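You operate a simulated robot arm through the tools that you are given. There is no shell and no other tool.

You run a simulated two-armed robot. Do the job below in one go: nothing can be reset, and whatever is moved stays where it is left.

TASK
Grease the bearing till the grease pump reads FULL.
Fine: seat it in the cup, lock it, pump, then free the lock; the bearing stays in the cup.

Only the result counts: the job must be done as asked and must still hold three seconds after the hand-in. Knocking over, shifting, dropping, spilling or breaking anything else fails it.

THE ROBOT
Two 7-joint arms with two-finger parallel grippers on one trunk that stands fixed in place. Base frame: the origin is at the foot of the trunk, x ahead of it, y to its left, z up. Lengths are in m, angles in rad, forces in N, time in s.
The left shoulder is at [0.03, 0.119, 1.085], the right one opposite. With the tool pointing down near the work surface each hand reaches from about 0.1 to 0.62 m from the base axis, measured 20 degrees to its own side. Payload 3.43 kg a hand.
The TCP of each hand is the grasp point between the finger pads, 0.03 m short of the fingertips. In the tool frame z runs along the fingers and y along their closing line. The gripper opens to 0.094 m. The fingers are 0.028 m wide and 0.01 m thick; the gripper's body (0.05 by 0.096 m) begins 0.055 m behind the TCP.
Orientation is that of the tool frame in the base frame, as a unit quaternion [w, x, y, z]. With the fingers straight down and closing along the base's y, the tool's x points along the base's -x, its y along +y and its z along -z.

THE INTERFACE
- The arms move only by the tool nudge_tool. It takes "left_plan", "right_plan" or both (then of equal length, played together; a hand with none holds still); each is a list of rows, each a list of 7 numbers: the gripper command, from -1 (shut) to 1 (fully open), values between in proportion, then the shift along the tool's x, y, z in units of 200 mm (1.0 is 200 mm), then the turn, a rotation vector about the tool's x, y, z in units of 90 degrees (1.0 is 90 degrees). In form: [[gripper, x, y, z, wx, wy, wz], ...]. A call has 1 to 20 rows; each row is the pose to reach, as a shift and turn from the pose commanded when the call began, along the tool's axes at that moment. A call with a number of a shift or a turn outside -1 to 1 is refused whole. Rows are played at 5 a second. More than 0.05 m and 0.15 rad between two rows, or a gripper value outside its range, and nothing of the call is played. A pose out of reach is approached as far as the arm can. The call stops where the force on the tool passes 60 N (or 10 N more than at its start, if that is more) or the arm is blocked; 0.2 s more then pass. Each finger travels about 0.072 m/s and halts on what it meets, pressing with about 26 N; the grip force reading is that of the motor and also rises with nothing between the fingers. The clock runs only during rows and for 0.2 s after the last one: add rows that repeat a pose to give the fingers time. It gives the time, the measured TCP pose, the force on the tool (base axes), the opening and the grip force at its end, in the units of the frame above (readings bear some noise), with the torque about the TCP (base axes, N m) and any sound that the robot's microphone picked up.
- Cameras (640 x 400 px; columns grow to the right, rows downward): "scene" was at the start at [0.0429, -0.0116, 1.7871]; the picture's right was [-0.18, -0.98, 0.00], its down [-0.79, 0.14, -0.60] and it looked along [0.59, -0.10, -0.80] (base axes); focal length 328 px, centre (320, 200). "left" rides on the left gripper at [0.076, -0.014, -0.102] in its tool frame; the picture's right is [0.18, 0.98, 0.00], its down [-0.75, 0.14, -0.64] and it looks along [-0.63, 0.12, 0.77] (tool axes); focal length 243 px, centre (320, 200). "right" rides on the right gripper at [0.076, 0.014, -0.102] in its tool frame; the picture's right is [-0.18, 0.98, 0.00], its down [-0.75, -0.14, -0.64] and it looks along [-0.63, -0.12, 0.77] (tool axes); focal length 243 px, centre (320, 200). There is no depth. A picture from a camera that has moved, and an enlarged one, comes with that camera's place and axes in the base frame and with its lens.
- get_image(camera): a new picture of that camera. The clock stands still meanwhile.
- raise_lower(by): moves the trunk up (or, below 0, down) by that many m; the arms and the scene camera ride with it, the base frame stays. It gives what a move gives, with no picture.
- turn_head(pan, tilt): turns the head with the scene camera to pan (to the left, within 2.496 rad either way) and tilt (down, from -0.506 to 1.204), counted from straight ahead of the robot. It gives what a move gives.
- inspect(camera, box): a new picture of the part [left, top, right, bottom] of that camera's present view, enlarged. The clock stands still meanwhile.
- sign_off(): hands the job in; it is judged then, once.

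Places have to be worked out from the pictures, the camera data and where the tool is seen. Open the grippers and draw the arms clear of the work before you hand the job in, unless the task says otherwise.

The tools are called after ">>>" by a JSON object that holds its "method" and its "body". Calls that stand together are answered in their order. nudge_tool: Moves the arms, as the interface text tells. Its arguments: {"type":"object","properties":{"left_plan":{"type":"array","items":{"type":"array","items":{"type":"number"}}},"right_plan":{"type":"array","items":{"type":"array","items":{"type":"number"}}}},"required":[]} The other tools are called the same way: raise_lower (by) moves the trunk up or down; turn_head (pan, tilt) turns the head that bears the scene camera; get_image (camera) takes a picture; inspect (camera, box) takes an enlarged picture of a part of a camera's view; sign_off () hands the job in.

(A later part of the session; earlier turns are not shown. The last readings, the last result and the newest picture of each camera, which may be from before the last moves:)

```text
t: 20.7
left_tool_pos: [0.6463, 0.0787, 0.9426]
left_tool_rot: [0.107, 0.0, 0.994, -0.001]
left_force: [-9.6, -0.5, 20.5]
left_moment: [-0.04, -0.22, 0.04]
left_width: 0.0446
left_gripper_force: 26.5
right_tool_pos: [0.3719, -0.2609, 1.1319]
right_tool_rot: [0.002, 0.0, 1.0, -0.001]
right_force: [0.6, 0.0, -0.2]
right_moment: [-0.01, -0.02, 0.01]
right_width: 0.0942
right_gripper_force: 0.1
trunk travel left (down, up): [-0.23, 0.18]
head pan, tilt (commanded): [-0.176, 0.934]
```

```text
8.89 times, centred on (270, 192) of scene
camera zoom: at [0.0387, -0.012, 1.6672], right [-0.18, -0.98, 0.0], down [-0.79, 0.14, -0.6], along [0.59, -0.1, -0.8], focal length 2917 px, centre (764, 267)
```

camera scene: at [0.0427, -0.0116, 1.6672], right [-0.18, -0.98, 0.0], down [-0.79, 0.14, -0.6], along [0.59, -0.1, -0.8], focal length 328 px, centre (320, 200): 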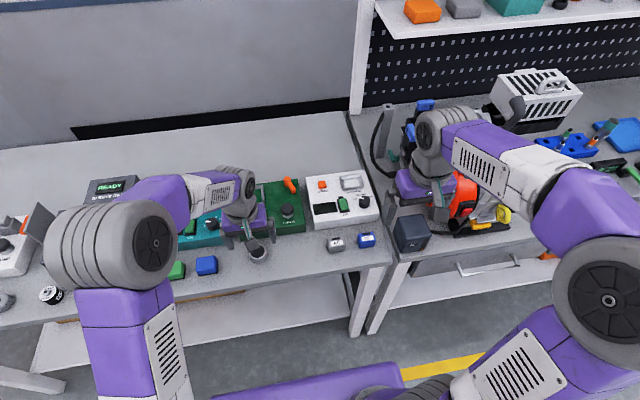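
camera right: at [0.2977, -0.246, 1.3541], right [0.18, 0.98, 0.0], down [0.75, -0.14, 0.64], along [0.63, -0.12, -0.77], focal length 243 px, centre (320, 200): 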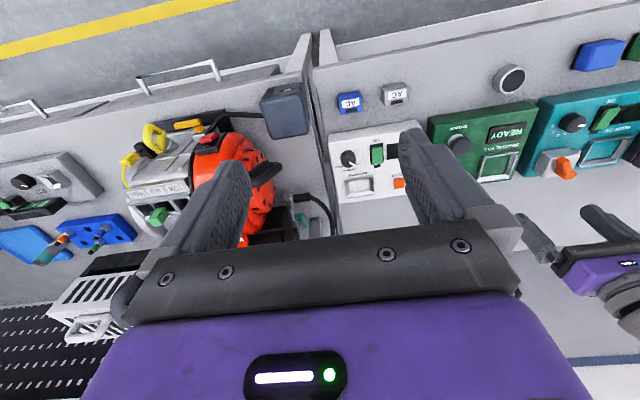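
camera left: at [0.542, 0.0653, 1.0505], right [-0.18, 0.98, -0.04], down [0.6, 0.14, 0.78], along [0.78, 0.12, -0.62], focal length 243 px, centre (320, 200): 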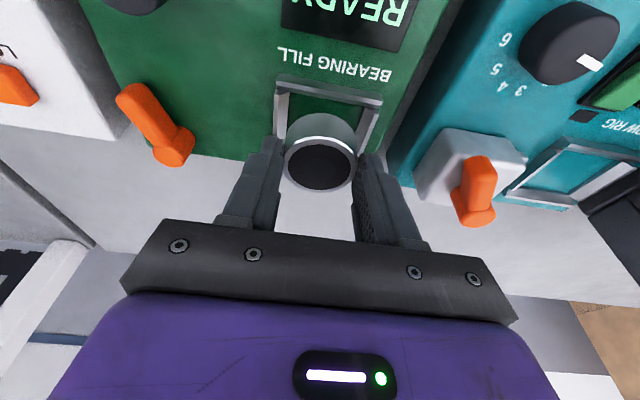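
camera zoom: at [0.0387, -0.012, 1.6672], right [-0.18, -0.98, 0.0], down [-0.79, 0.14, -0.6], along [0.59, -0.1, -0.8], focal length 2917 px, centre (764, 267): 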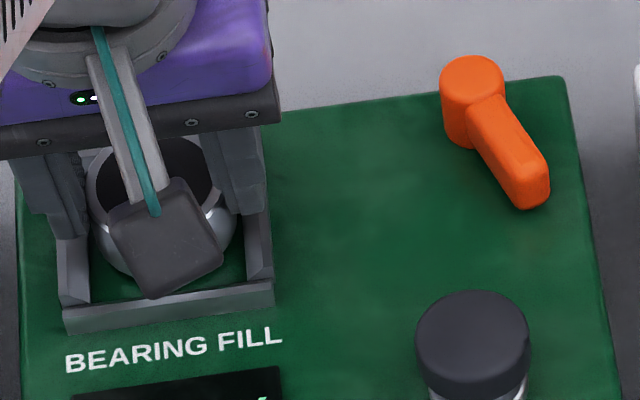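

There is contact (20 N up, -10 N in x) with the bearing's bottom at about 0.898. Before doing more I'll look from the right hand's camera, which should see the cup from the side.

>>> {"method": "inspect", "body": {"camera": "right", "box": [480, 150, 600, 240]}}

>>> {"method": "get_image", "body": {"camera": "right"}}

```text
4.44 times, centred on (540, 195) of right
camera zoom: at [0.2952, -0.2464, 1.2347], right [0.18, 0.98, 0.0], down [0.75, -0.14, 0.64], along [0.63, -0.12, -0.76], focal length 1078 px, centre (-658, 222)
```

zoom: 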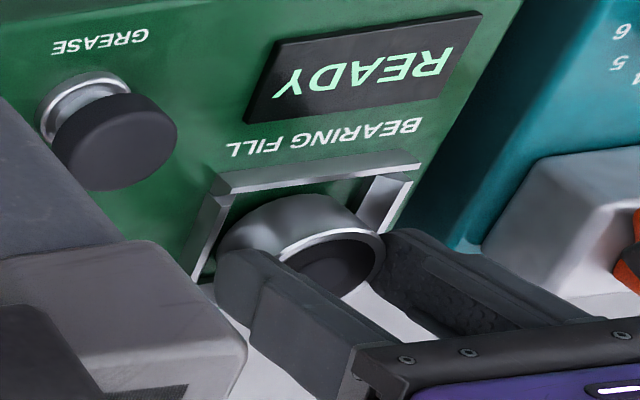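

```text
taken
camera right: at [0.2952, -0.2464, 1.2347], right [0.18, 0.98, 0.0], down [0.75, -0.14, 0.64], along [0.63, -0.12, -0.76], focal length 243 px, centre (320, 200)
```

right: 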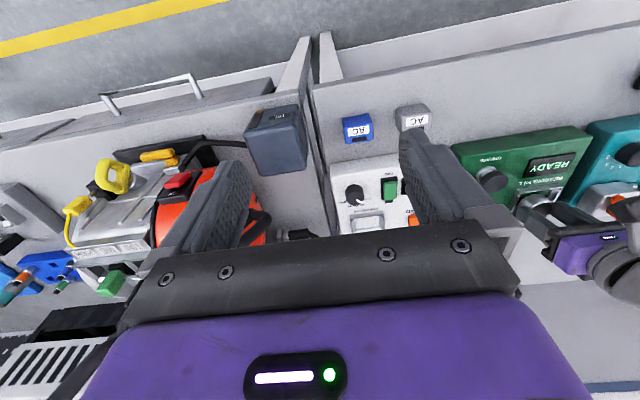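

The side view suggests the bearing may sit slightly too far forward, consistent with the -x reaction. I'll rise 3 mm, move back 3 mm and descend again to compare the forces.

>>> {"method": "nudge_tool", "body": {"left_plan": [[-1, -0.0031, 0, -0.0147, 0, 0, 0], [-1, 0.0116, 0, -0.0178, 0, 0, 0], [-1, 0.0136, 0, -0.008, 0, 0, 0], [-1, 0.0147, 0, -0.0031, 0, 0, 0], [-1, 0.0147, 0, -0.0031, 0, 0, 0]]}}

>>> {"method": "inspect", "body": {"camera": "left", "box": [240, 60, 400, 200]}}

>>> {"method": "inspect", "body": {"camera": "right", "box": [480, 150, 600, 240]}}

```text
t: 21.9
left_tool_pos: [0.6448, 0.0787, 0.9399]
left_tool_rot: [0.105, 0.0, 0.994, 0.0]
left_force: [0.5, 1.0, -1.4]
left_moment: [-0.03, 0.02, 0.0]
left_width: 0.0445
left_gripper_force: 26.2
right_tool_pos: [0.375, -0.2602, 1.1306]
right_tool_rot: [0.0, 0.0, 1.0, 0.0]
right_force: [-0.9, -0.8, -0.9]
right_moment: [0.01, 0.01, 0.0]
right_width: 0.094
right_gripper_force: 0.1
trunk travel left (down, up): [-0.23, 0.18]
head pan, tilt (commanded): [-0.176, 0.934]
```

```text
2.86 times, centred on (320, 130) of left
camera zoom: at [0.5498, 0.0655, 1.0249], right [-0.18, 0.98, -0.04], down [0.6, 0.14, 0.78], along [0.78, 0.12, -0.62], focal length 693 px, centre (320, 400)
```

zoom: 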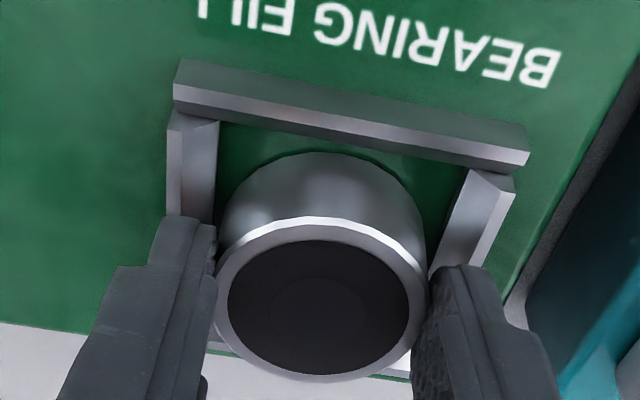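

```text
4.44 times, centred on (540, 195) of right
camera zoom: at [0.2984, -0.2461, 1.2339], right [0.18, 0.98, 0.0], down [0.75, -0.14, 0.64], along [0.63, -0.12, -0.77], focal length 1078 px, centre (-658, 222)
```

zoom: 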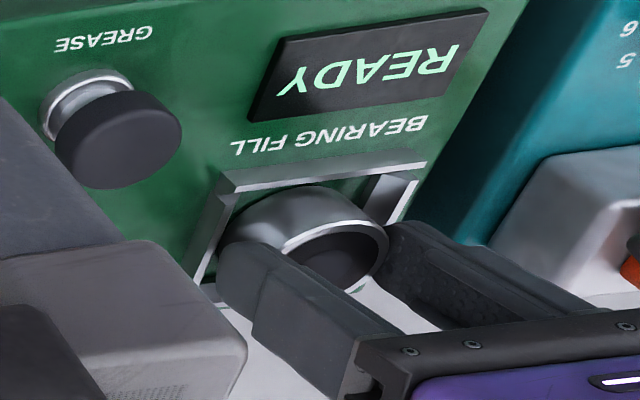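

Now it's free at TCP z 0.940 (lower than the earlier contact), so the far slope was indeed the obstacle. Continuing down in 1 mm steps.

>>> {"method": "nudge_tool", "body": {"left_plan": [[-1, 0.00103, 0, 0.0049, 0, 0, 0], [-1, 0.00207, 0, 0.0098, 0, 0, 0], [-1, 0.0031, 0, 0.0147, 0, 0, 0], [-1, 0.0031, 0, 0.0147, 0, 0, 0]]}}

```text
t: 22.9
left_tool_pos: [0.6453, 0.0798, 0.9407]
left_tool_rot: [0.108, 0.0, 0.994, 0.0]
left_force: [-1.4, 1.1, 17.1]
left_moment: [0.01, 0.34, -0.02]
left_width: 0.0444
left_gripper_force: 25.8
right_tool_pos: [0.3744, -0.2618, 1.132]
right_tool_rot: [0.001, 0.0, 1.0, 0.0]
right_force: [0.0, 0.8, -0.1]
right_moment: [0.01, -0.03, 0.03]
right_width: 0.0939
right_gripper_force: 0.0
trunk travel left (down, up): [-0.23, 0.18]
head pan, tilt (commanded): [-0.176, 0.934]
```

Now the reaction is nearly vertical (17 N), i.e. the bearing is standing on the cup floor. I'll relieve the push by 2.5 mm and then open the fingers moderately.

>>> {"method": "nudge_tool", "body": {"left_plan": [[-1, -0.0026, 0, -0.0122, 0, 0, 0], [-1, -0.0026, 0, -0.0122, 0, 0, 0], [0.1, -0.0026, 0, -0.0122, 0, 0, 0], [0.4, -0.0026, 0, -0.0122, 0, 0, 0], [0.4, -0.0026, 0, -0.0122, 0, 0, 0]]}}

>>> {"method": "inspect", "body": {"camera": "left", "box": [240, 60, 400, 200]}}

>>> {"method": "inspect", "body": {"camera": "right", "box": [480, 150, 600, 240]}}

```text
t: 24.1
left_tool_pos: [0.6462, 0.0806, 0.9399]
left_tool_rot: [0.104, 0.0, 0.995, 0.0]
left_force: [0.8, 0.3, -0.4]
left_moment: [-0.02, 0.03, 0.04]
left_width: 0.0658
left_gripper_force: 0.1
right_tool_pos: [0.3751, -0.2602, 1.1308]
right_tool_rot: [0.0, 0.0, 1.0, 0.0]
right_force: [-0.5, -0.1, -0.3]
right_moment: [-0.03, 0.01, 0.03]
right_width: 0.0939
right_gripper_force: 0.1
trunk travel left (down, up): [-0.23, 0.18]
head pan, tilt (commanded): [-0.176, 0.934]
```

```text
2.86 times, centred on (320, 130) of left
camera zoom: at [0.55, 0.0655, 1.0244], right [-0.18, 0.98, -0.04], down [0.6, 0.14, 0.78], along [0.78, 0.12, -0.62], focal length 693 px, centre (320, 400)
```

zoom: 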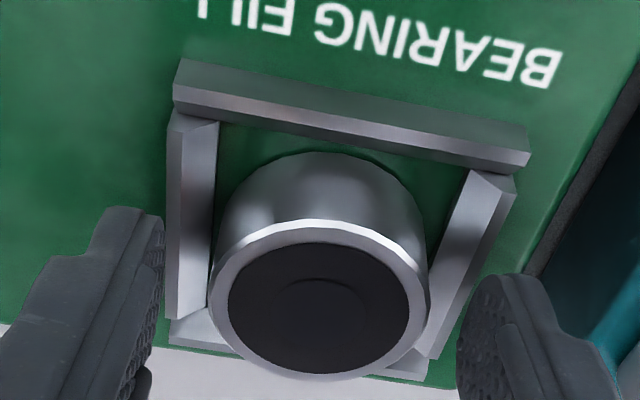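

```text
4.44 times, centred on (540, 195) of right
camera zoom: at [0.2983, -0.2461, 1.2339], right [0.18, 0.98, 0.0], down [0.75, -0.14, 0.64], along [0.63, -0.12, -0.77], focal length 1078 px, centre (-658, 222)
```

zoom: 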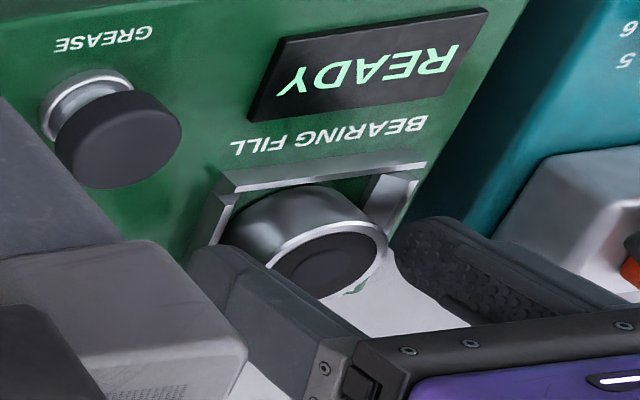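

Released; I need to check whether the bearing sits centred and level. I'll take closer zooms from all three cameras.

>>> {"method": "inspect", "body": {"camera": "left", "box": [270, 80, 370, 180]}}

>>> {"method": "inspect", "body": {"camera": "right", "box": [510, 175, 580, 220]}}

>>> {"method": "inspect", "body": {"camera": "scene", "box": [240, 175, 280, 205]}}

```text
4.00 times, centred on (320, 130) of left
camera zoom: at [0.55, 0.0655, 1.0244], right [-0.18, 0.98, -0.04], down [0.6, 0.14, 0.78], along [0.78, 0.12, -0.62], focal length 970 px, centre (320, 480)
```

zoom: 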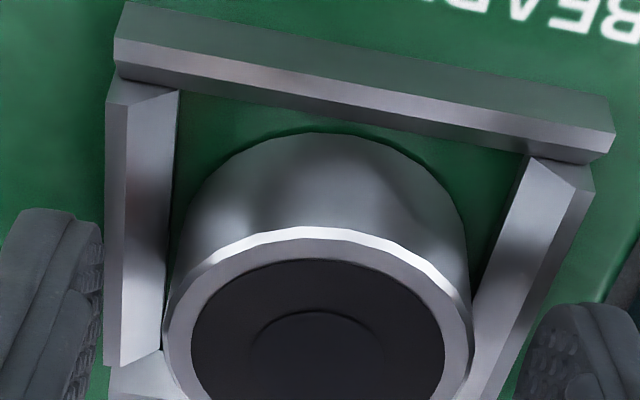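

```text
8.89 times, centred on (545, 198) of right
camera zoom: at [0.2983, -0.2461, 1.2339], right [0.18, 0.98, 0.0], down [0.75, -0.14, 0.64], along [0.63, -0.12, -0.77], focal length 2157 px, centre (-1680, 222)
```

zoom: 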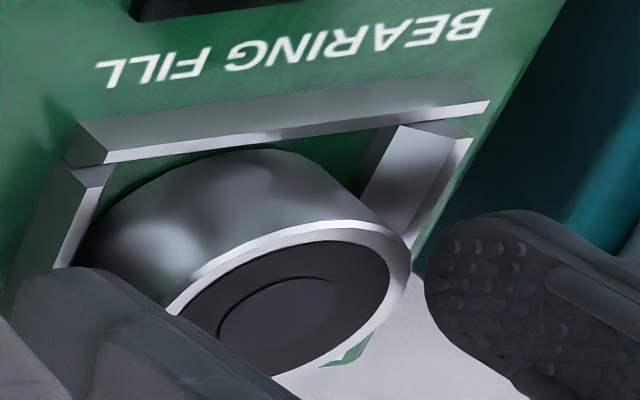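

```text
13.33 times, centred on (260, 190) of scene
camera zoom: at [0.043, -0.0116, 1.6671], right [-0.18, -0.98, 0.0], down [-0.79, 0.14, -0.6], along [0.59, -0.1, -0.8], focal length 4375 px, centre (1120, 333)
```

zoom: 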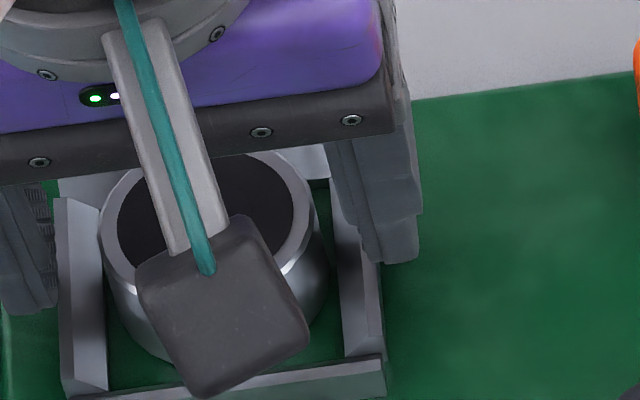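

The near-edge gap (about 3 mm) suggests it's centred on the floor. I'll raise the open hand straight up 70 mm and look again unobstructed.

>>> {"method": "nudge_tool", "body": {"left_plan": [[0.4, -0.0103, 0, -0.0489, 0, 0, 0], [0.4, -0.031, 0, -0.1467, 0, 0, 0], [0.4, -0.0517, 0, -0.2445, 0, 0, 0], [0.4, -0.0724, 0, -0.3423, 0, 0, 0], [0.4, -0.0724, 0, -0.3423, 0, 0, 0]]}}

>>> {"method": "get_image", "body": {"camera": "left"}}

>>> {"method": "inspect", "body": {"camera": "right", "box": [490, 160, 590, 220]}}

>>> {"method": "inspect", "body": {"camera": "scene", "box": [235, 160, 325, 230]}}

```text
t: 25.3
left_tool_pos: [0.646, 0.0806, 1.0096]
left_tool_rot: [0.105, 0.0, 0.994, 0.0]
left_force: [-0.5, 0.6, 0.0]
left_moment: [-0.01, 0.01, 0.01]
left_width: 0.066
left_gripper_force: 0.1
right_tool_pos: [0.375, -0.26, 1.1309]
right_tool_rot: [0.0, 0.0, 1.0, 0.0]
right_force: [0.4, 0.0, 0.2]
right_moment: [-0.03, 0.0, -0.01]
right_width: 0.094
right_gripper_force: 0.1
trunk travel left (down, up): [-0.23, 0.18]
head pan, tilt (commanded): [-0.176, 0.934]
```

```text
taken
camera left: at [0.5497, 0.0654, 1.0952], right [-0.18, 0.98, -0.04], down [0.6, 0.14, 0.78], along [0.78, 0.12, -0.62], focal length 243 px, centre (320, 200)
```

left: 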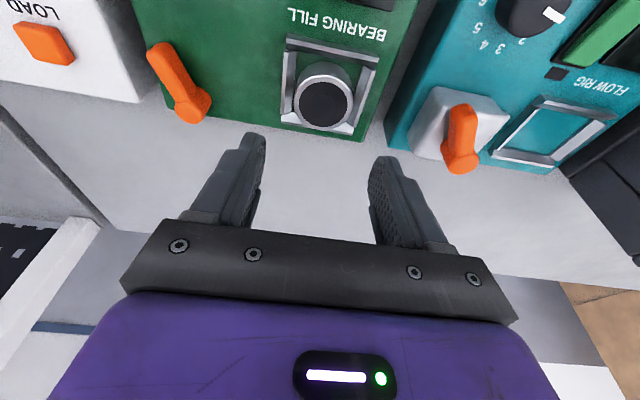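

```text
6.40 times, centred on (540, 190) of right
camera zoom: at [0.2984, -0.2461, 1.2339], right [0.18, 0.98, 0.0], down [0.75, -0.14, 0.64], along [0.63, -0.12, -0.77], focal length 1553 px, centre (-1088, 264)
```

zoom: 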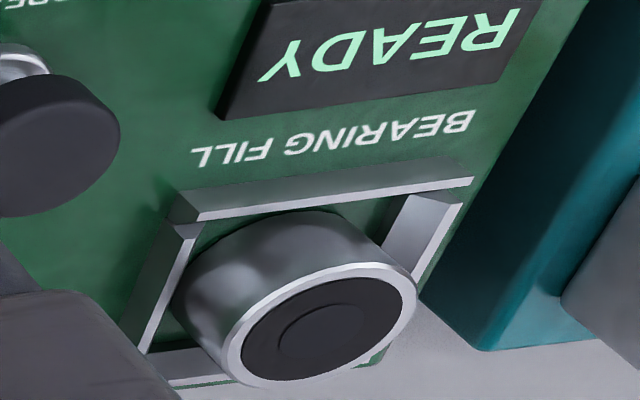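

```text
5.71 times, centred on (280, 195) of scene
camera zoom: at [0.0432, -0.0116, 1.6671], right [-0.18, -0.98, 0.0], down [-0.79, 0.14, -0.6], along [0.59, -0.1, -0.8], focal length 1875 px, centre (549, 229)
```

zoom: 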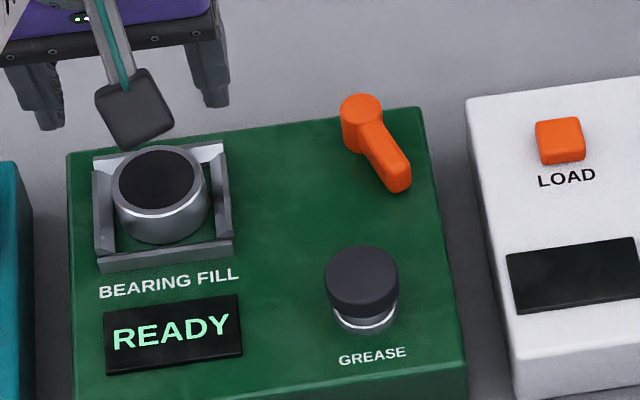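

The bearing appears to sit level inside the cup. A closer zoom of both to be sure.

>>> {"method": "inspect", "body": {"camera": "left", "box": [275, 35, 385, 140]}}

>>> {"method": "inspect", "body": {"camera": "scene", "box": [245, 180, 285, 210]}}

>>> {"method": "inspect", "body": {"camera": "scene", "box": [280, 170, 315, 225]}}

>>> {"method": "inspect", "body": {"camera": "left", "box": [130, 20, 230, 140]}}

```text
3.81 times, centred on (330, 88) of left
camera zoom: at [0.5497, 0.0654, 1.0952], right [-0.18, 0.98, -0.04], down [0.6, 0.14, 0.78], along [0.78, 0.12, -0.62], focal length 924 px, centre (282, 629)
```

zoom: 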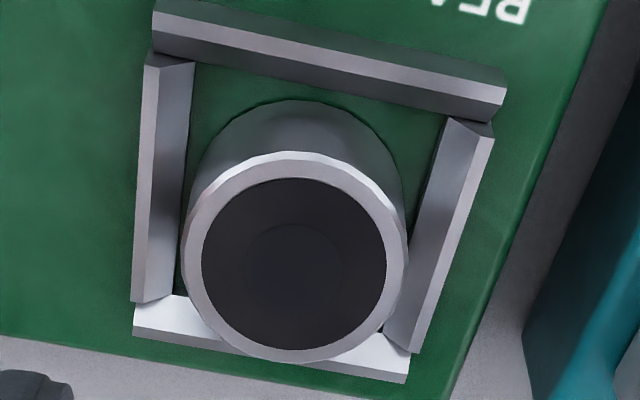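

```text
13.33 times, centred on (265, 195) of scene
camera zoom: at [0.0432, -0.0116, 1.6671], right [-0.18, -0.98, 0.0], down [-0.79, 0.14, -0.6], along [0.59, -0.1, -0.8], focal length 4375 px, centre (1053, 267)
```

zoom: 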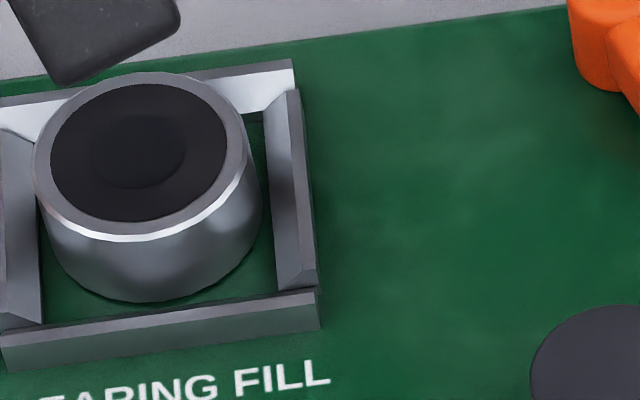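

```text
7.27 times, centred on (298, 198) of scene
camera zoom: at [0.0432, -0.0116, 1.6671], right [-0.18, -0.98, 0.0], down [-0.79, 0.14, -0.6], along [0.59, -0.1, -0.8], focal length 2386 px, centre (484, 218)
```

zoom: 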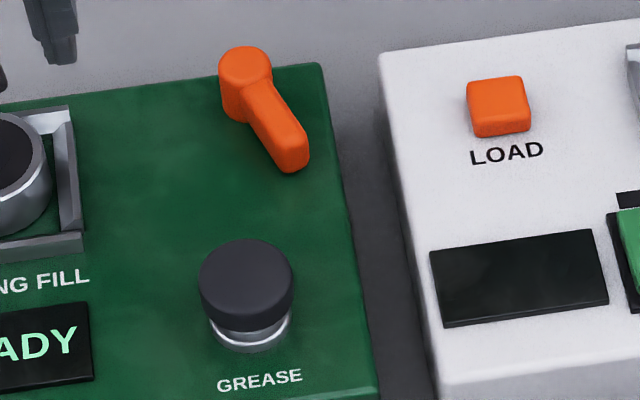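

```text
3.33 times, centred on (180, 80) of left
camera zoom: at [0.5497, 0.0654, 1.0952], right [-0.18, 0.98, -0.04], down [0.6, 0.14, 0.78], along [0.78, 0.12, -0.62], focal length 809 px, centre (787, 600)
```

zoom: 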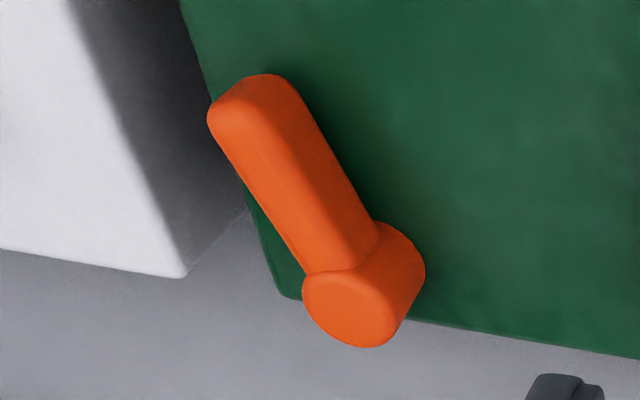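

The bearing is seated level in the cup. The lever hub is at about (0.680, -0.026), its arm tip at (0.634, -0.039), z about 0.905–0.92. I'll withdraw the left hand up and back, then use the right hand for lever and plunger.

>>> {"method": "nudge_tool", "body": {"left_plan": [[0.4, 0.1, 0.0, -0.15, 0, 0, 0], [0.4, 0.25, 0.05, -0.28, 0, 0, 0], [0.4, 0.42, 0.1, -0.4, 0, 0, 0], [0.4, 0.58, 0.15, -0.51, 0, 0, 0], [0.4, 0.74, 0.2, -0.61, 0, 0, 0], [0.4, 0.8745, 0.25, -0.696, 0, 0, 0], [0.4, 0.8745, 0.25, -0.696, 0, 0, 0]]}}

>>> {"method": "get_image", "body": {"camera": "scene"}}

```text
t: 26.9
left_tool_pos: [0.4456, 0.1304, 1.1089]
left_tool_rot: [0.105, 0.0, 0.994, 0.0]
left_force: [-0.9, 0.1, -0.1]
left_moment: [0.03, 0.03, 0.01]
left_width: 0.066
left_gripper_force: 0.1
right_tool_pos: [0.3747, -0.2603, 1.1306]
right_tool_rot: [0.0, 0.0, 1.0, 0.001]
right_force: [0.3, 0.2, -1.0]
right_moment: [0.01, -0.01, -0.04]
right_width: 0.0941
right_gripper_force: 0.0
trunk travel left (down, up): [-0.23, 0.18]
head pan, tilt (commanded): [-0.176, 0.934]
```

```text
taken
camera scene: at [0.0436, -0.0119, 1.667], right [-0.18, -0.98, 0.0], down [-0.79, 0.14, -0.59], along [0.59, -0.1, -0.8], focal length 328 px, centre (320, 200)
```

scene: 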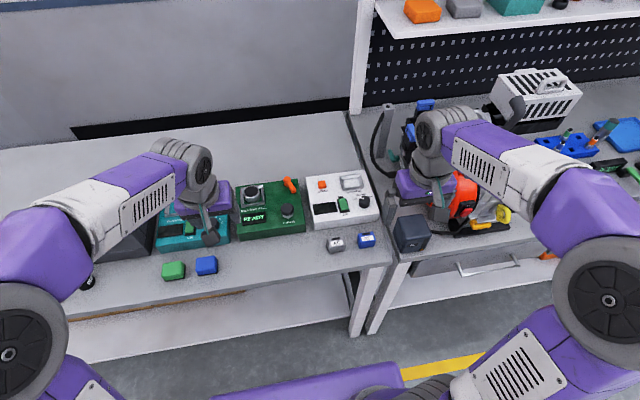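

Pump area is clear. I'll bring the right hand in, fingers closed and tilted 12° forward, first to about (0.52, -0.10, 1.08).

>>> {"method": "nudge_tool", "body": {"right_plan": [[-1, -0.12, 0.13, 0.04, 0, -0.0, 0], [-1, -0.24, 0.26, 0.08, 0, -0.03, 0], [-1, -0.36, 0.4, 0.12, 0, -0.06, 0], [-1, -0.48, 0.53, 0.16, 0, -0.09, 0], [-1, -0.6, 0.66, 0.2, 0, -0.12, 0], [-1, -0.725, 0.8, 0.25, 0, -0.1337, 0], [-1, -0.725, 0.8, 0.25, 0, -0.1337, 0]]}}

>>> {"method": "get_image", "body": {"camera": "right"}}

```text
t: 28.5
left_tool_pos: [0.4441, 0.1295, 1.1102]
left_tool_rot: [0.106, 0.001, 0.994, 0.001]
left_force: [0.1, 0.2, 0.1]
left_moment: [0.0, -0.02, -0.04]
left_width: 0.0657
left_gripper_force: 0.0
right_tool_pos: [0.5213, -0.0986, 1.0818]
right_tool_rot: [0.105, 0.0, 0.994, -0.001]
right_force: [-0.2, -0.3, -0.7]
right_moment: [0.02, 0.01, -0.02]
right_width: 0.0001
right_gripper_force: 26.0
trunk travel left (down, up): [-0.23, 0.18]
head pan, tilt (commanded): [-0.176, 0.934]
```

```text
taken
camera right: at [0.4235, -0.0857, 1.1665], right [0.18, 0.98, 0.04], down [0.6, -0.14, 0.79], along [0.78, -0.12, -0.62], focal length 243 px, centre (320, 200)
```

right: 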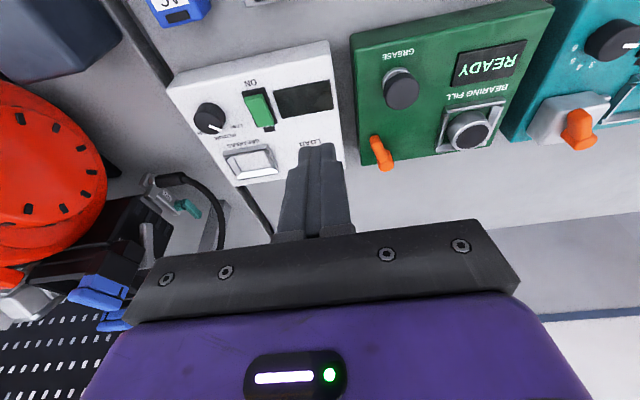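

Good view of the plunger and lever from here. I'll zoom in on them.

>>> {"method": "inspect", "body": {"camera": "right", "box": [345, 40, 505, 180]}}

>>> {"method": "inspect", "body": {"camera": "scene", "box": [275, 165, 320, 230]}}

```text
2.86 times, centred on (425, 110) of right
camera zoom: at [0.4235, -0.0857, 1.1665], right [0.18, 0.98, 0.04], down [0.6, -0.14, 0.79], along [0.78, -0.12, -0.62], focal length 693 px, centre (20, 457)
```

zoom: 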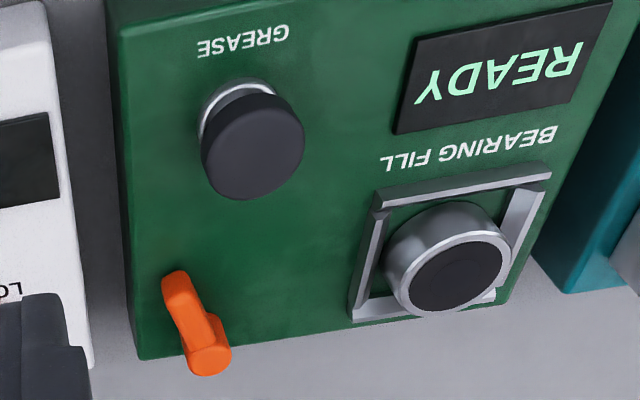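

```text
6.15 times, centred on (298, 198) of scene
camera zoom: at [0.0422, -0.0122, 1.6671], right [-0.18, -0.98, 0.0], down [-0.79, 0.14, -0.6], along [0.59, -0.1, -0.8], focal length 2019 px, centre (458, 215)
```

zoom: 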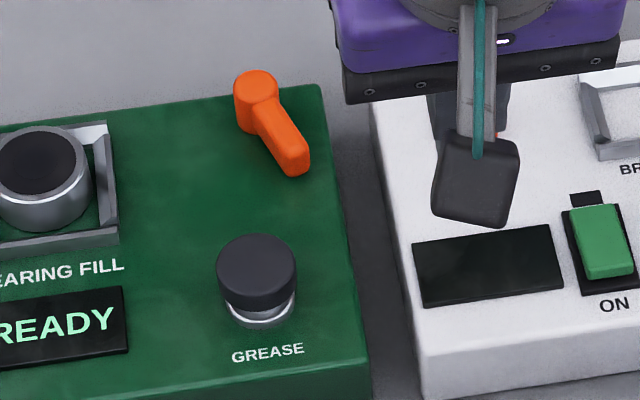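

Lever hub (0.679, -0.026), tip (0.630, -0.040), plunger top centre (0.570, -0.014, 0.922), about 35 mm wide. I'll bring the closed right fingers above the spot just right of the lever's arm at (0.640, -0.066).

>>> {"method": "nudge_tool", "body": {"right_plan": [[-1, -0.13, 0.04, 0.13, 0, 0, 0], [-1, -0.25, 0.08, 0.26, 0, 0, 0], [-1, -0.38, 0.12, 0.39, 0, 0, 0], [-1, -0.499, 0.165, 0.514, 0, 0, 0], [-1, -0.499, 0.165, 0.514, 0, 0, 0]]}}

>>> {"method": "get_image", "body": {"camera": "right"}}

>>> {"method": "inspect", "body": {"camera": "scene", "box": [250, 150, 350, 240]}}

```text
t: 29.7
left_tool_pos: [0.4433, 0.1305, 1.1094]
left_tool_rot: [0.105, 0.0, 0.994, 0.0]
left_force: [-0.2, 0.4, 0.8]
left_moment: [0.02, -0.01, 0.01]
left_width: 0.0655
left_gripper_force: 0.1
right_tool_pos: [0.6382, -0.0672, 1.0009]
right_tool_rot: [0.105, 0.0, 0.994, 0.0]
right_force: [-0.4, 0.4, 0.3]
right_moment: [-0.07, 0.0, 0.01]
right_width: 0.0
right_gripper_force: 25.8
trunk travel left (down, up): [-0.23, 0.18]
head pan, tilt (commanded): [-0.176, 0.934]
```

```text
taken
camera right: at [0.5422, -0.0522, 1.0863], right [0.18, 0.98, 0.04], down [0.6, -0.14, 0.79], along [0.78, -0.12, -0.62], focal length 243 px, centre (320, 200)
```

right: 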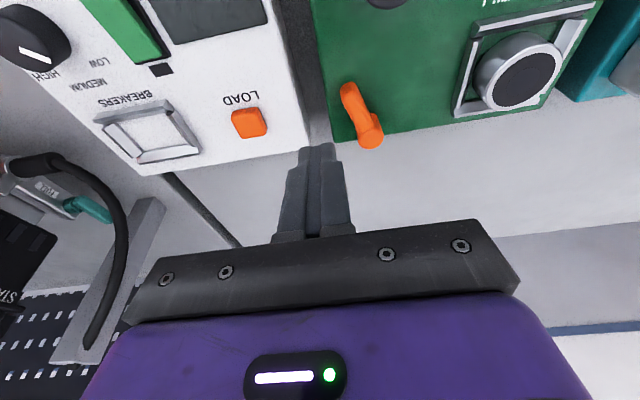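

```text
4.44 times, centred on (300, 195) of scene
camera zoom: at [0.0422, -0.0118, 1.6671], right [-0.18, -0.98, 0.0], down [-0.79, 0.14, -0.6], along [0.59, -0.1, -0.8], focal length 1458 px, centre (409, 222)
```

zoom: 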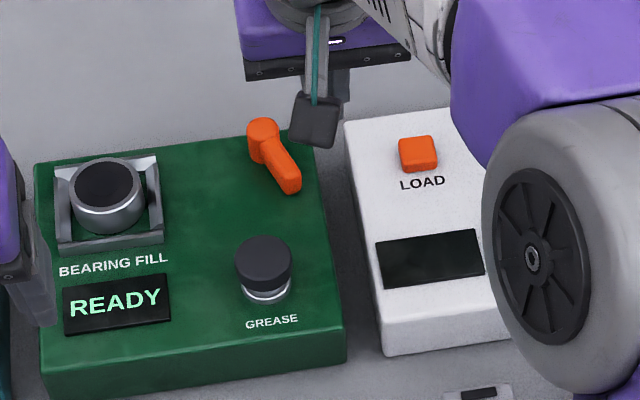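

The fingers are over the gap right of the lever. I'll lower them by 70 mm to lever height.

>>> {"method": "nudge_tool", "body": {"right_plan": [[-1, 0.0207, 0, 0.0978, 0, 0, 0], [-1, 0.0414, 0, 0.1956, 0, 0, 0], [-1, 0.0569, 0, 0.269, 0, 0, 0], [-1, 0.0672, 0, 0.3178, 0, 0, 0], [-1, 0.0724, 0, 0.3423, 0, 0, 0], [-1, 0.0724, 0, 0.3423, 0, 0, 0]]}}

>>> {"method": "get_image", "body": {"camera": "right"}}

>>> {"method": "inspect", "body": {"camera": "scene", "box": [250, 150, 350, 240]}}

```text
t: 31.1
left_tool_pos: [0.4441, 0.1289, 1.1099]
left_tool_rot: [0.105, 0.0, 0.995, 0.0]
left_force: [0.4, 0.0, -0.8]
left_moment: [0.01, 0.02, -0.05]
left_width: 0.0659
left_gripper_force: 0.1
right_tool_pos: [0.6378, -0.068, 0.9319]
right_tool_rot: [0.106, 0.001, 0.994, -0.001]
right_force: [-0.5, -0.3, -0.1]
right_moment: [0.0, 0.01, 0.0]
right_width: 0.0
right_gripper_force: 25.7
trunk travel left (down, up): [-0.23, 0.18]
head pan, tilt (commanded): [-0.176, 0.934]
```

```text
taken
camera right: at [0.5424, -0.0532, 1.0159], right [0.18, 0.98, 0.04], down [0.6, -0.14, 0.79], along [0.78, -0.12, -0.62], focal length 243 px, centre (320, 200)
```

right: 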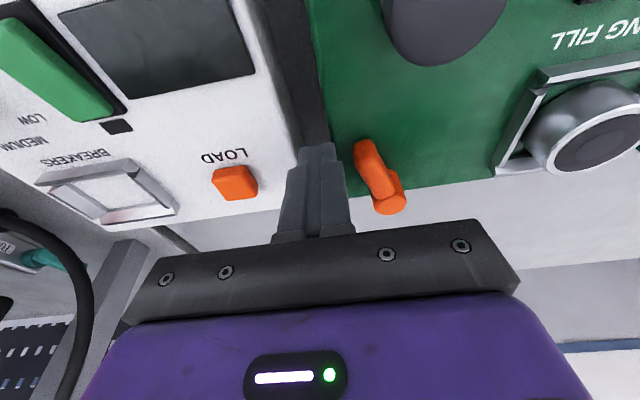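

```text
4.44 times, centred on (300, 195) of scene
camera zoom: at [0.0429, -0.0116, 1.6671], right [-0.18, -0.98, 0.0], down [-0.79, 0.14, -0.6], along [0.59, -0.1, -0.8], focal length 1458 px, centre (409, 222)
```

zoom: 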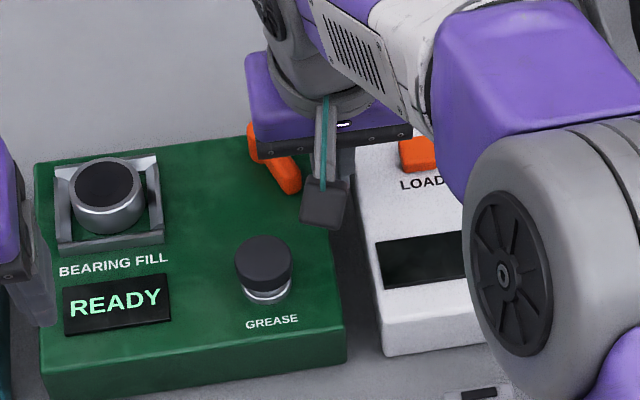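

Fingers are beside the lever. I'll push gently towards +y (left), a few mm at a time, and watch the side force.

>>> {"method": "nudge_tool", "body": {"right_plan": [[-1, 0, 0.02, 0, 0, 0, 0], [-1, 0, 0.04, 0, 0, 0, 0], [-1, 0, 0.055, 0, 0, 0, 0], [-1, 0, 0.065, 0, 0, 0, 0], [-1, 0, 0.075, 0, 0, 0, 0]]}}

>>> {"method": "inspect", "body": {"camera": "right", "box": [270, 100, 470, 240]}}

```text
t: 32.3
left_tool_pos: [0.4444, 0.1306, 1.1101]
left_tool_rot: [0.104, 0.0, 0.995, 0.0]
left_force: [-0.4, -0.4, 0.0]
left_moment: [-0.02, -0.01, -0.01]
left_width: 0.0655
left_gripper_force: 0.1
right_tool_pos: [0.6387, -0.0519, 0.9316]
right_tool_rot: [0.105, 0.0, 0.994, 0.0]
right_force: [0.2, -0.7, 0.0]
right_moment: [-0.01, 0.02, -0.02]
right_width: 0.0
right_gripper_force: 26.2
trunk travel left (down, up): [-0.23, 0.18]
head pan, tilt (commanded): [-0.176, 0.934]
```

```text
2.86 times, centred on (370, 170) of right
camera zoom: at [0.5423, -0.0379, 1.0165], right [0.18, 0.98, 0.04], down [0.6, -0.14, 0.79], along [0.78, -0.12, -0.62], focal length 693 px, centre (177, 286)
```

zoom: 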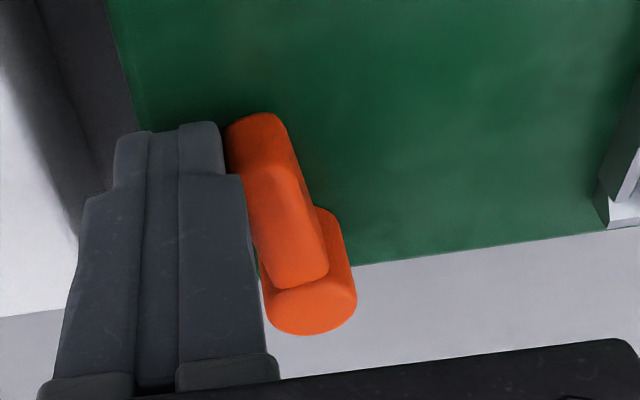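

Fingers are about to touch the lever. Pushing on in 1.5 mm steps.

>>> {"method": "nudge_tool", "body": {"right_plan": [[-1, 0, 0.0075, 0, 0, 0, 0], [-1, 0, 0.015, 0, 0, 0, 0], [-1, 0, 0.0225, 0, 0, 0, 0], [-1, 0, 0.03, 0, 0, 0, 0]]}}

>>> {"method": "inspect", "body": {"camera": "right", "box": [270, 100, 470, 240]}}

```text
t: 33.3
left_tool_pos: [0.4439, 0.1296, 1.1103]
left_tool_rot: [0.105, 0.0, 0.995, 0.0]
left_force: [-0.2, 0.4, 0.4]
left_moment: [-0.02, 0.01, 0.01]
left_width: 0.0658
left_gripper_force: 0.1
right_tool_pos: [0.6402, -0.0466, 0.9321]
right_tool_rot: [0.105, 0.0, 0.994, 0.0]
right_force: [-0.9, -0.2, 0.6]
right_moment: [0.0, -0.01, 0.04]
right_width: 0.0
right_gripper_force: 26.4
trunk travel left (down, up): [-0.23, 0.18]
head pan, tilt (commanded): [-0.176, 0.934]
```

```text
2.86 times, centred on (370, 170) of right
camera zoom: at [0.5426, -0.0318, 1.0163], right [0.18, 0.98, 0.04], down [0.6, -0.14, 0.79], along [0.78, -0.12, -0.62], focal length 693 px, centre (177, 286)
```

zoom: 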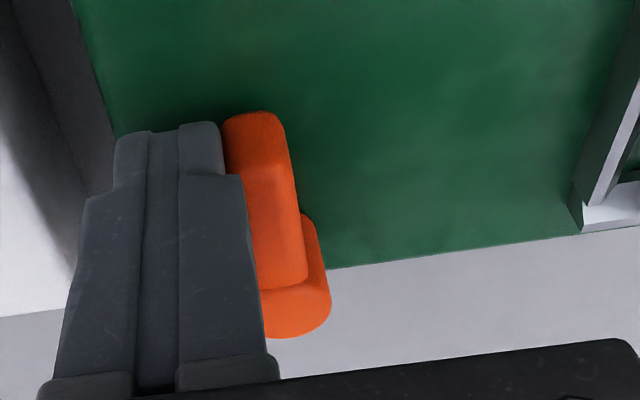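

The lever swings freely with the finger (no measurable force). I'll continue along an arc about the hub, towards roughly 150° lever direction.

>>> {"method": "nudge_tool", "body": {"right_plan": [[-1, 0.0025, 0.019, -0.0005, 0, 0, 0], [-1, 0.005, 0.038, -0.001, 0, 0, 0], [-1, 0.0148, 0.064, -0.003, 0, 0, 0], [-1, 0.0245, 0.09, -0.0052, 0, 0, 0]]}}

>>> {"method": "get_image", "body": {"camera": "right"}}

>>> {"method": "inspect", "body": {"camera": "scene", "box": [230, 150, 330, 240]}}

```text
t: 34.3
left_tool_pos: [0.4451, 0.1301, 1.109]
left_tool_rot: [0.104, 0.0, 0.995, 0.0]
left_force: [0.2, 0.4, 0.0]
left_moment: [0.0, -0.04, 0.02]
left_width: 0.066
left_gripper_force: 0.1
right_tool_pos: [0.6347, -0.0287, 0.9312]
right_tool_rot: [0.106, 0.001, 0.994, 0.0]
right_force: [-0.3, -0.1, 0.1]
right_moment: [0.0, 0.04, 0.04]
right_width: 0.0001
right_gripper_force: 25.4
trunk travel left (down, up): [-0.23, 0.18]
head pan, tilt (commanded): [-0.176, 0.934]
```

```text
taken
camera right: at [0.5377, -0.0139, 1.0161], right [0.18, 0.98, 0.04], down [0.6, -0.14, 0.79], along [0.78, -0.12, -0.62], focal length 243 px, centre (320, 200)
```

right: 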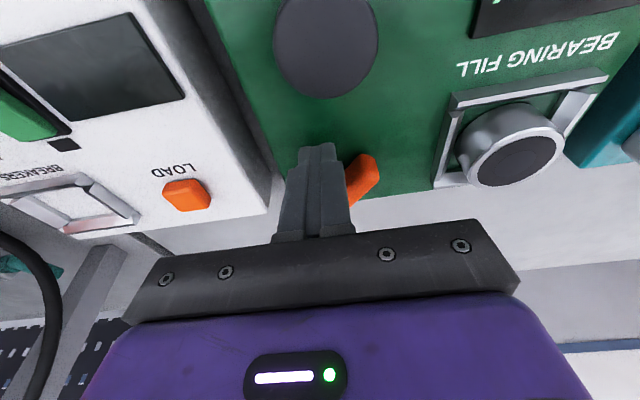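

```text
4.44 times, centred on (280, 195) of scene
camera zoom: at [0.043, -0.0115, 1.6671], right [-0.18, -0.98, 0.0], down [-0.79, 0.14, -0.6], along [0.59, -0.1, -0.8], focal length 1458 px, centre (498, 222)
```

zoom: 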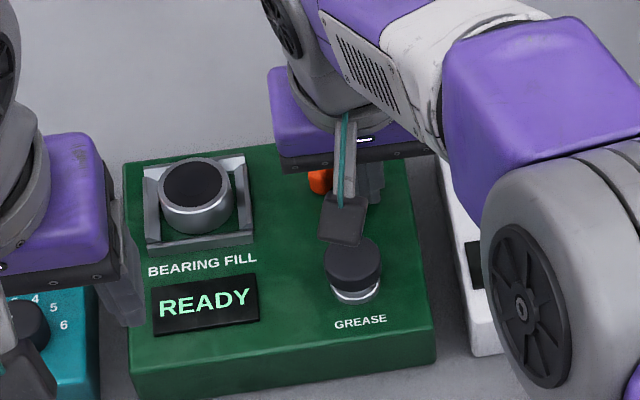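

The lever keeps turning freely (now pointing left of -x). I'll continue along the arc to about 110°.

>>> {"method": "nudge_tool", "body": {"right_plan": [[-1, -0.001, 0.033, 0.0003, 0, 0, 0], [-1, -0.0044, 0.066, 0.0009, 0, 0, 0], [-1, -0.018, 0.1, 0.004, 0, 0, 0], [-1, -0.0357, 0.1335, 0.0076, 0, 0, 0]]}}

>>> {"method": "get_image", "body": {"camera": "right"}}

>>> {"method": "inspect", "body": {"camera": "scene", "box": [230, 150, 330, 240]}}

```text
t: 35.3
left_tool_pos: [0.4409, 0.1308, 1.1106]
left_tool_rot: [0.107, -0.001, 0.994, 0.0]
left_force: [0.7, 0.6, -1.0]
left_moment: [-0.07, 0.01, -0.01]
left_width: 0.066
left_gripper_force: 0.0
right_tool_pos: [0.6351, -0.021, 0.9319]
right_tool_rot: [0.095, 0.005, 0.995, -0.018]
right_force: [-25.2, -21.1, 17.3]
right_moment: [-0.43, 0.34, -0.15]
right_width: 0.0
right_gripper_force: 25.6
trunk travel left (down, up): [-0.23, 0.18]
head pan, tilt (commanded): [-0.176, 0.934]
stopped in row 4 (right hand): the force on the tool passed its limit at 64 N (the readings are from after the stop); the commanded pose is now the measured one
```

```text
taken
camera right: at [0.5402, -0.002, 1.0179], right [0.19, 0.98, 0.0], down [0.62, -0.12, 0.78], along [0.76, -0.15, -0.63], focal length 243 px, centre (320, 200)
```

right: 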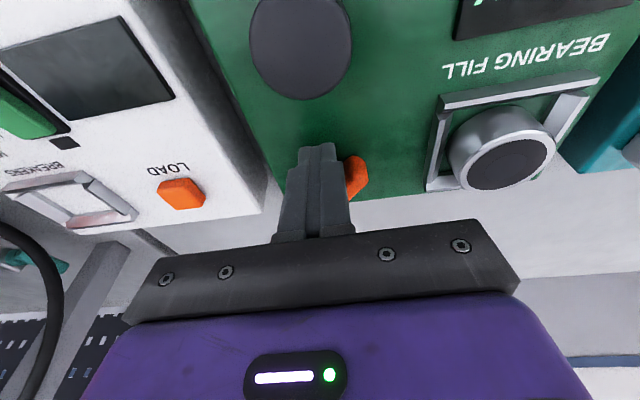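

```text
4.44 times, centred on (280, 195) of scene
camera zoom: at [0.0375, -0.0107, 1.6674], right [-0.17, -0.98, 0.0], down [-0.79, 0.14, -0.6], along [0.59, -0.1, -0.8], focal length 1458 px, centre (498, 222)
```

zoom: 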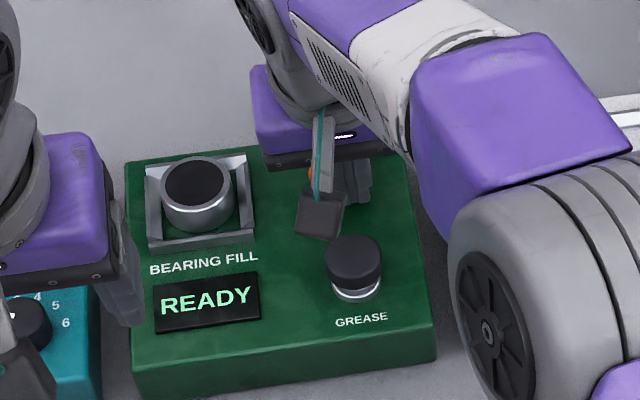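

The lever met its stop (force limit hit) at roughly 135–140° direction, probably the locked position. I'll back the fingers off immediately and check the lever and whether the pump stayed put.

>>> {"method": "nudge_tool", "body": {"right_plan": [[-1, 0.01, -0.03, -0.002, 0, 0, 0], [-1, 0.02, -0.07, -0.004, 0, 0, 0], [-1, 0.02, -0.1, -0.004, 0, 0, 0], [-1, 0.02, -0.1, -0.004, 0, 0, 0]]}}

>>> {"method": "get_image", "body": {"camera": "right"}}

>>> {"method": "inspect", "body": {"camera": "scene", "box": [230, 150, 330, 240]}}

```text
t: 36.3
left_tool_pos: [0.4449, 0.1294, 1.1092]
left_tool_rot: [0.105, 0.001, 0.994, 0.0]
left_force: [0.2, -1.2, -0.3]
left_moment: [-0.01, -0.01, -0.02]
left_width: 0.0659
left_gripper_force: 0.0
right_tool_pos: [0.6341, -0.036, 0.9291]
right_tool_rot: [0.097, 0.003, 0.995, -0.011]
right_force: [0.4, 0.4, 0.6]
right_moment: [0.02, 0.03, 0.0]
right_width: 0.0
right_gripper_force: 26.0
trunk travel left (down, up): [-0.23, 0.18]
head pan, tilt (commanded): [-0.176, 0.934]
```

```text
taken
camera right: at [0.5398, -0.0191, 1.0154], right [0.19, 0.98, 0.01], down [0.61, -0.13, 0.78], along [0.77, -0.14, -0.63], focal length 243 px, centre (320, 200)
```

right: 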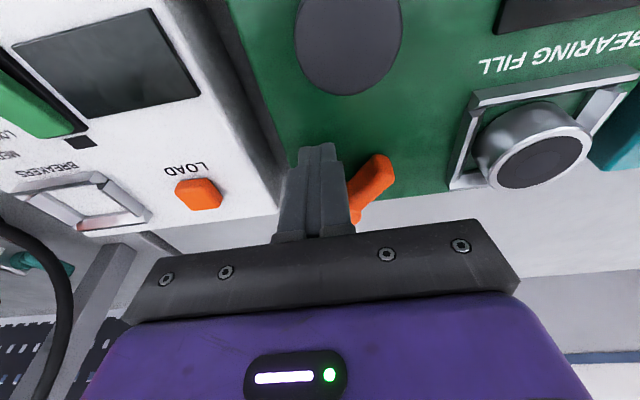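

```text
4.44 times, centred on (280, 195) of scene
camera zoom: at [0.0433, -0.0119, 1.667], right [-0.18, -0.98, 0.0], down [-0.79, 0.14, -0.59], along [0.59, -0.1, -0.8], focal length 1458 px, centre (498, 222)
```

zoom: 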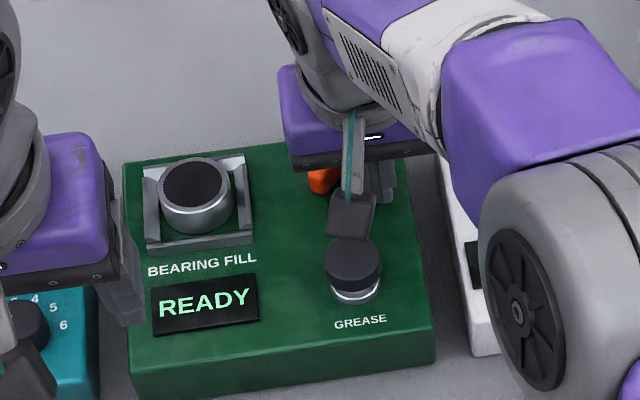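

The pump hasn't moved and the lever stays at its stop. I'll raise the right hand and bring it above the plunger at (0.570, -0.014), straightening the tool to vertical, then inspect.

>>> {"method": "nudge_tool", "body": {"right_plan": [[-1, -0.0386, 0, -0.196, 0, 0, 0], [-1, -0.077, 0, -0.392, 0, 0, 0], [-1, 0.03, 0.04, -0.413, -0.007, 0.062, -0.002], [-1, 0.13, 0.075, -0.433, -0.014, 0.1237, -0.0038], [-1, 0.237, 0.11, -0.454, -0.014, 0.1237, -0.0038], [-1, 0.237, 0.11, -0.454, -0.014, 0.1237, -0.0038]]}}

>>> {"method": "get_image", "body": {"camera": "right"}}

>>> {"method": "inspect", "body": {"camera": "scene", "box": [230, 150, 330, 240]}}

```text
t: 37.7
left_tool_pos: [0.4451, 0.1313, 1.1089]
left_tool_rot: [0.105, -0.001, 0.994, 0.0]
left_force: [0.3, -0.4, 0.2]
left_moment: [-0.01, 0.01, 0.02]
left_width: 0.0658
left_gripper_force: 0.1
right_tool_pos: [0.5706, -0.0118, 1.0086]
right_tool_rot: [0.001, 0.0, 1.0, -0.002]
right_force: [0.3, 0.3, -0.7]
right_moment: [0.01, -0.03, 0.02]
right_width: 0.0001
right_gripper_force: 26.7
trunk travel left (down, up): [-0.23, 0.18]
head pan, tilt (commanded): [-0.176, 0.934]
```

```text
taken
camera right: at [0.4943, 0.0034, 1.1109], right [0.19, 0.98, 0.0], down [0.75, -0.14, 0.64], along [0.63, -0.12, -0.77], focal length 243 px, centre (320, 200)
```

right: 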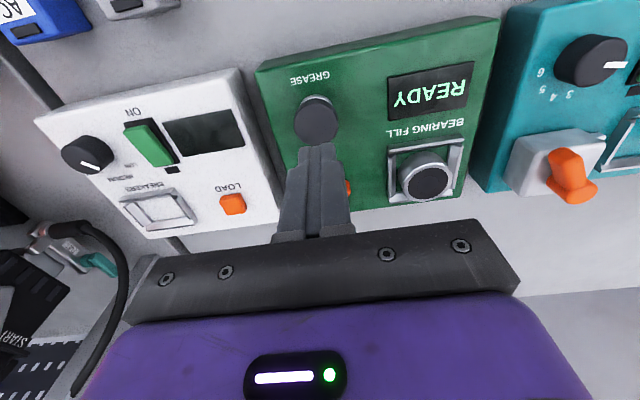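

```text
4.44 times, centred on (280, 195) of scene
camera zoom: at [0.0437, -0.0118, 1.667], right [-0.18, -0.98, 0.0], down [-0.79, 0.14, -0.59], along [0.59, -0.1, -0.8], focal length 1458 px, centre (498, 222)
```

zoom: 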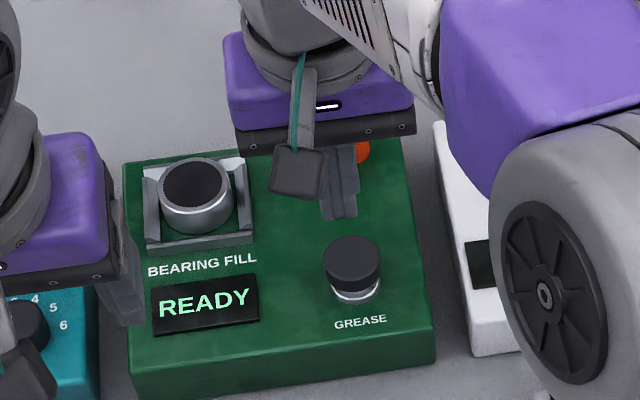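

The hand is above the plunger. I'll check the lever's position using the left camera and a zoom.

>>> {"method": "get_image", "body": {"camera": "left"}}

>>> {"method": "inspect", "body": {"camera": "right", "box": [250, 60, 390, 210]}}

```text
taken
camera left: at [0.3497, 0.1156, 1.1946], right [-0.18, 0.98, -0.04], down [0.6, 0.14, 0.78], along [0.78, 0.12, -0.62], focal length 243 px, centre (320, 200)
```

left: 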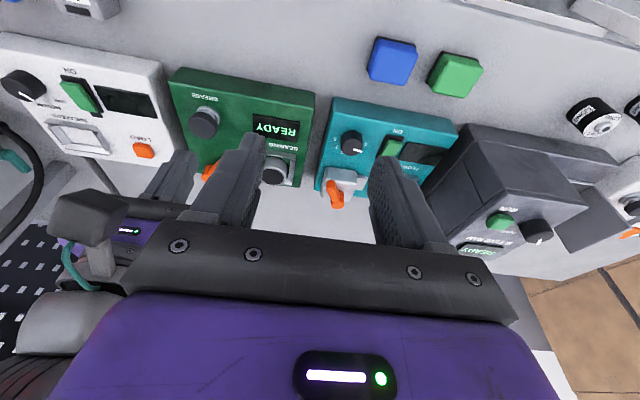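

```text
2.67 times, centred on (320, 135) of right
camera zoom: at [0.4943, 0.0034, 1.1109], right [0.19, 0.98, 0.0], down [0.75, -0.14, 0.64], along [0.63, -0.12, -0.77], focal length 647 px, centre (320, 373)
```

zoom: 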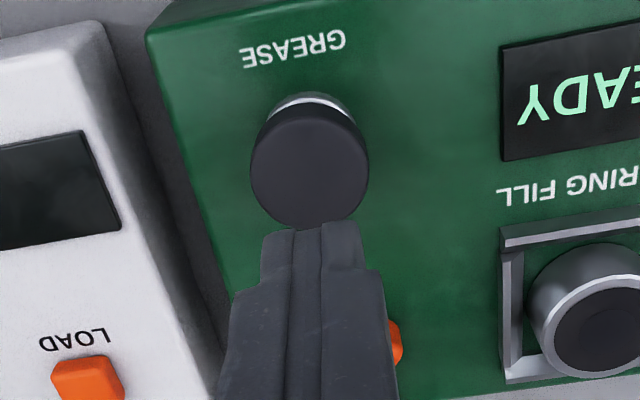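

I'll zoom the left view on the lever.

>>> {"method": "inspect", "body": {"camera": "left", "box": [160, 90, 310, 200]}}

```text
3.64 times, centred on (235, 145) of left
camera zoom: at [0.3497, 0.1156, 1.1946], right [-0.18, 0.98, -0.04], down [0.6, 0.14, 0.78], along [0.78, 0.12, -0.62], focal length 882 px, centre (629, 400)
```

zoom: 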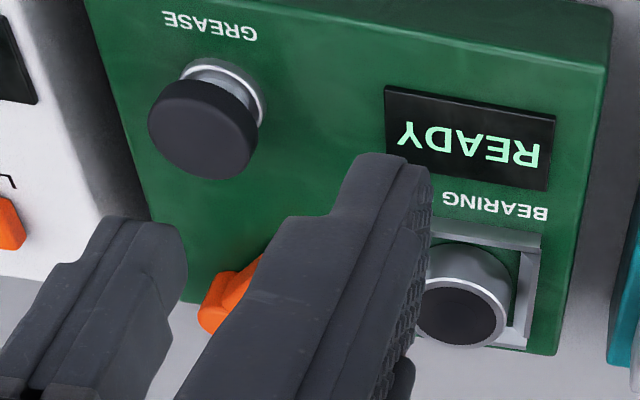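

The lever now points left (toward +y) against its stop. I'll lower the closed fingertips onto the plunger and press it slowly, reading the force.

>>> {"method": "nudge_tool", "body": {"right_plan": [[-1, 0, 0, 0.1, 0, 0, 0], [-1, 0, 0, 0.2, 0, 0, 0], [-1, 0, 0, 0.25, 0, 0, 0], [-1, 0, 0, 0.27, 0, 0, 0], [-1, 0, 0, 0.28, 0, 0, 0], [-1, 0, 0, 0.29, 0, 0, 0], [-1, 0, 0, 0.3, 0, 0, 0]]}}

>>> {"method": "inspect", "body": {"camera": "right", "box": [250, 60, 470, 210]}}

```text
t: 39.3
left_tool_pos: [0.4439, 0.13, 1.109]
left_tool_rot: [0.104, 0.0, 0.995, -0.001]
left_force: [0.7, 0.4, 0.4]
left_moment: [-0.01, 0.04, -0.01]
left_width: 0.0656
left_gripper_force: 0.1
right_tool_pos: [0.5709, -0.0131, 0.9477]
right_tool_rot: [0.001, 0.001, 1.0, -0.001]
right_force: [2.2, 0.0, 2.4]
right_moment: [0.02, -0.03, 0.03]
right_width: 0.0001
right_gripper_force: 25.8
trunk travel left (down, up): [-0.23, 0.18]
head pan, tilt (commanded): [-0.176, 0.934]
```

```text
2.67 times, centred on (360, 135) of right
camera zoom: at [0.4935, 0.0027, 1.0514], right [0.19, 0.98, 0.0], down [0.75, -0.14, 0.64], along [0.63, -0.12, -0.77], focal length 647 px, centre (213, 373)
```

zoom: 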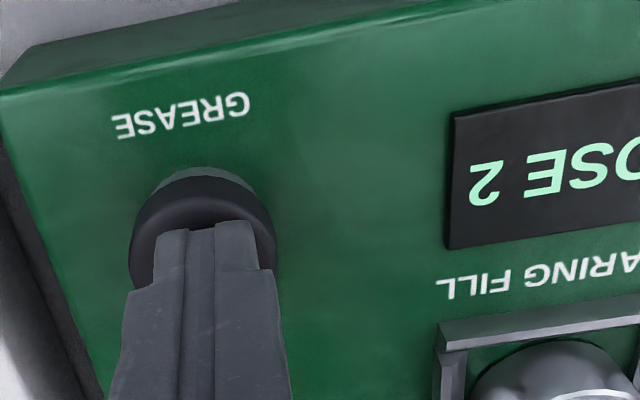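

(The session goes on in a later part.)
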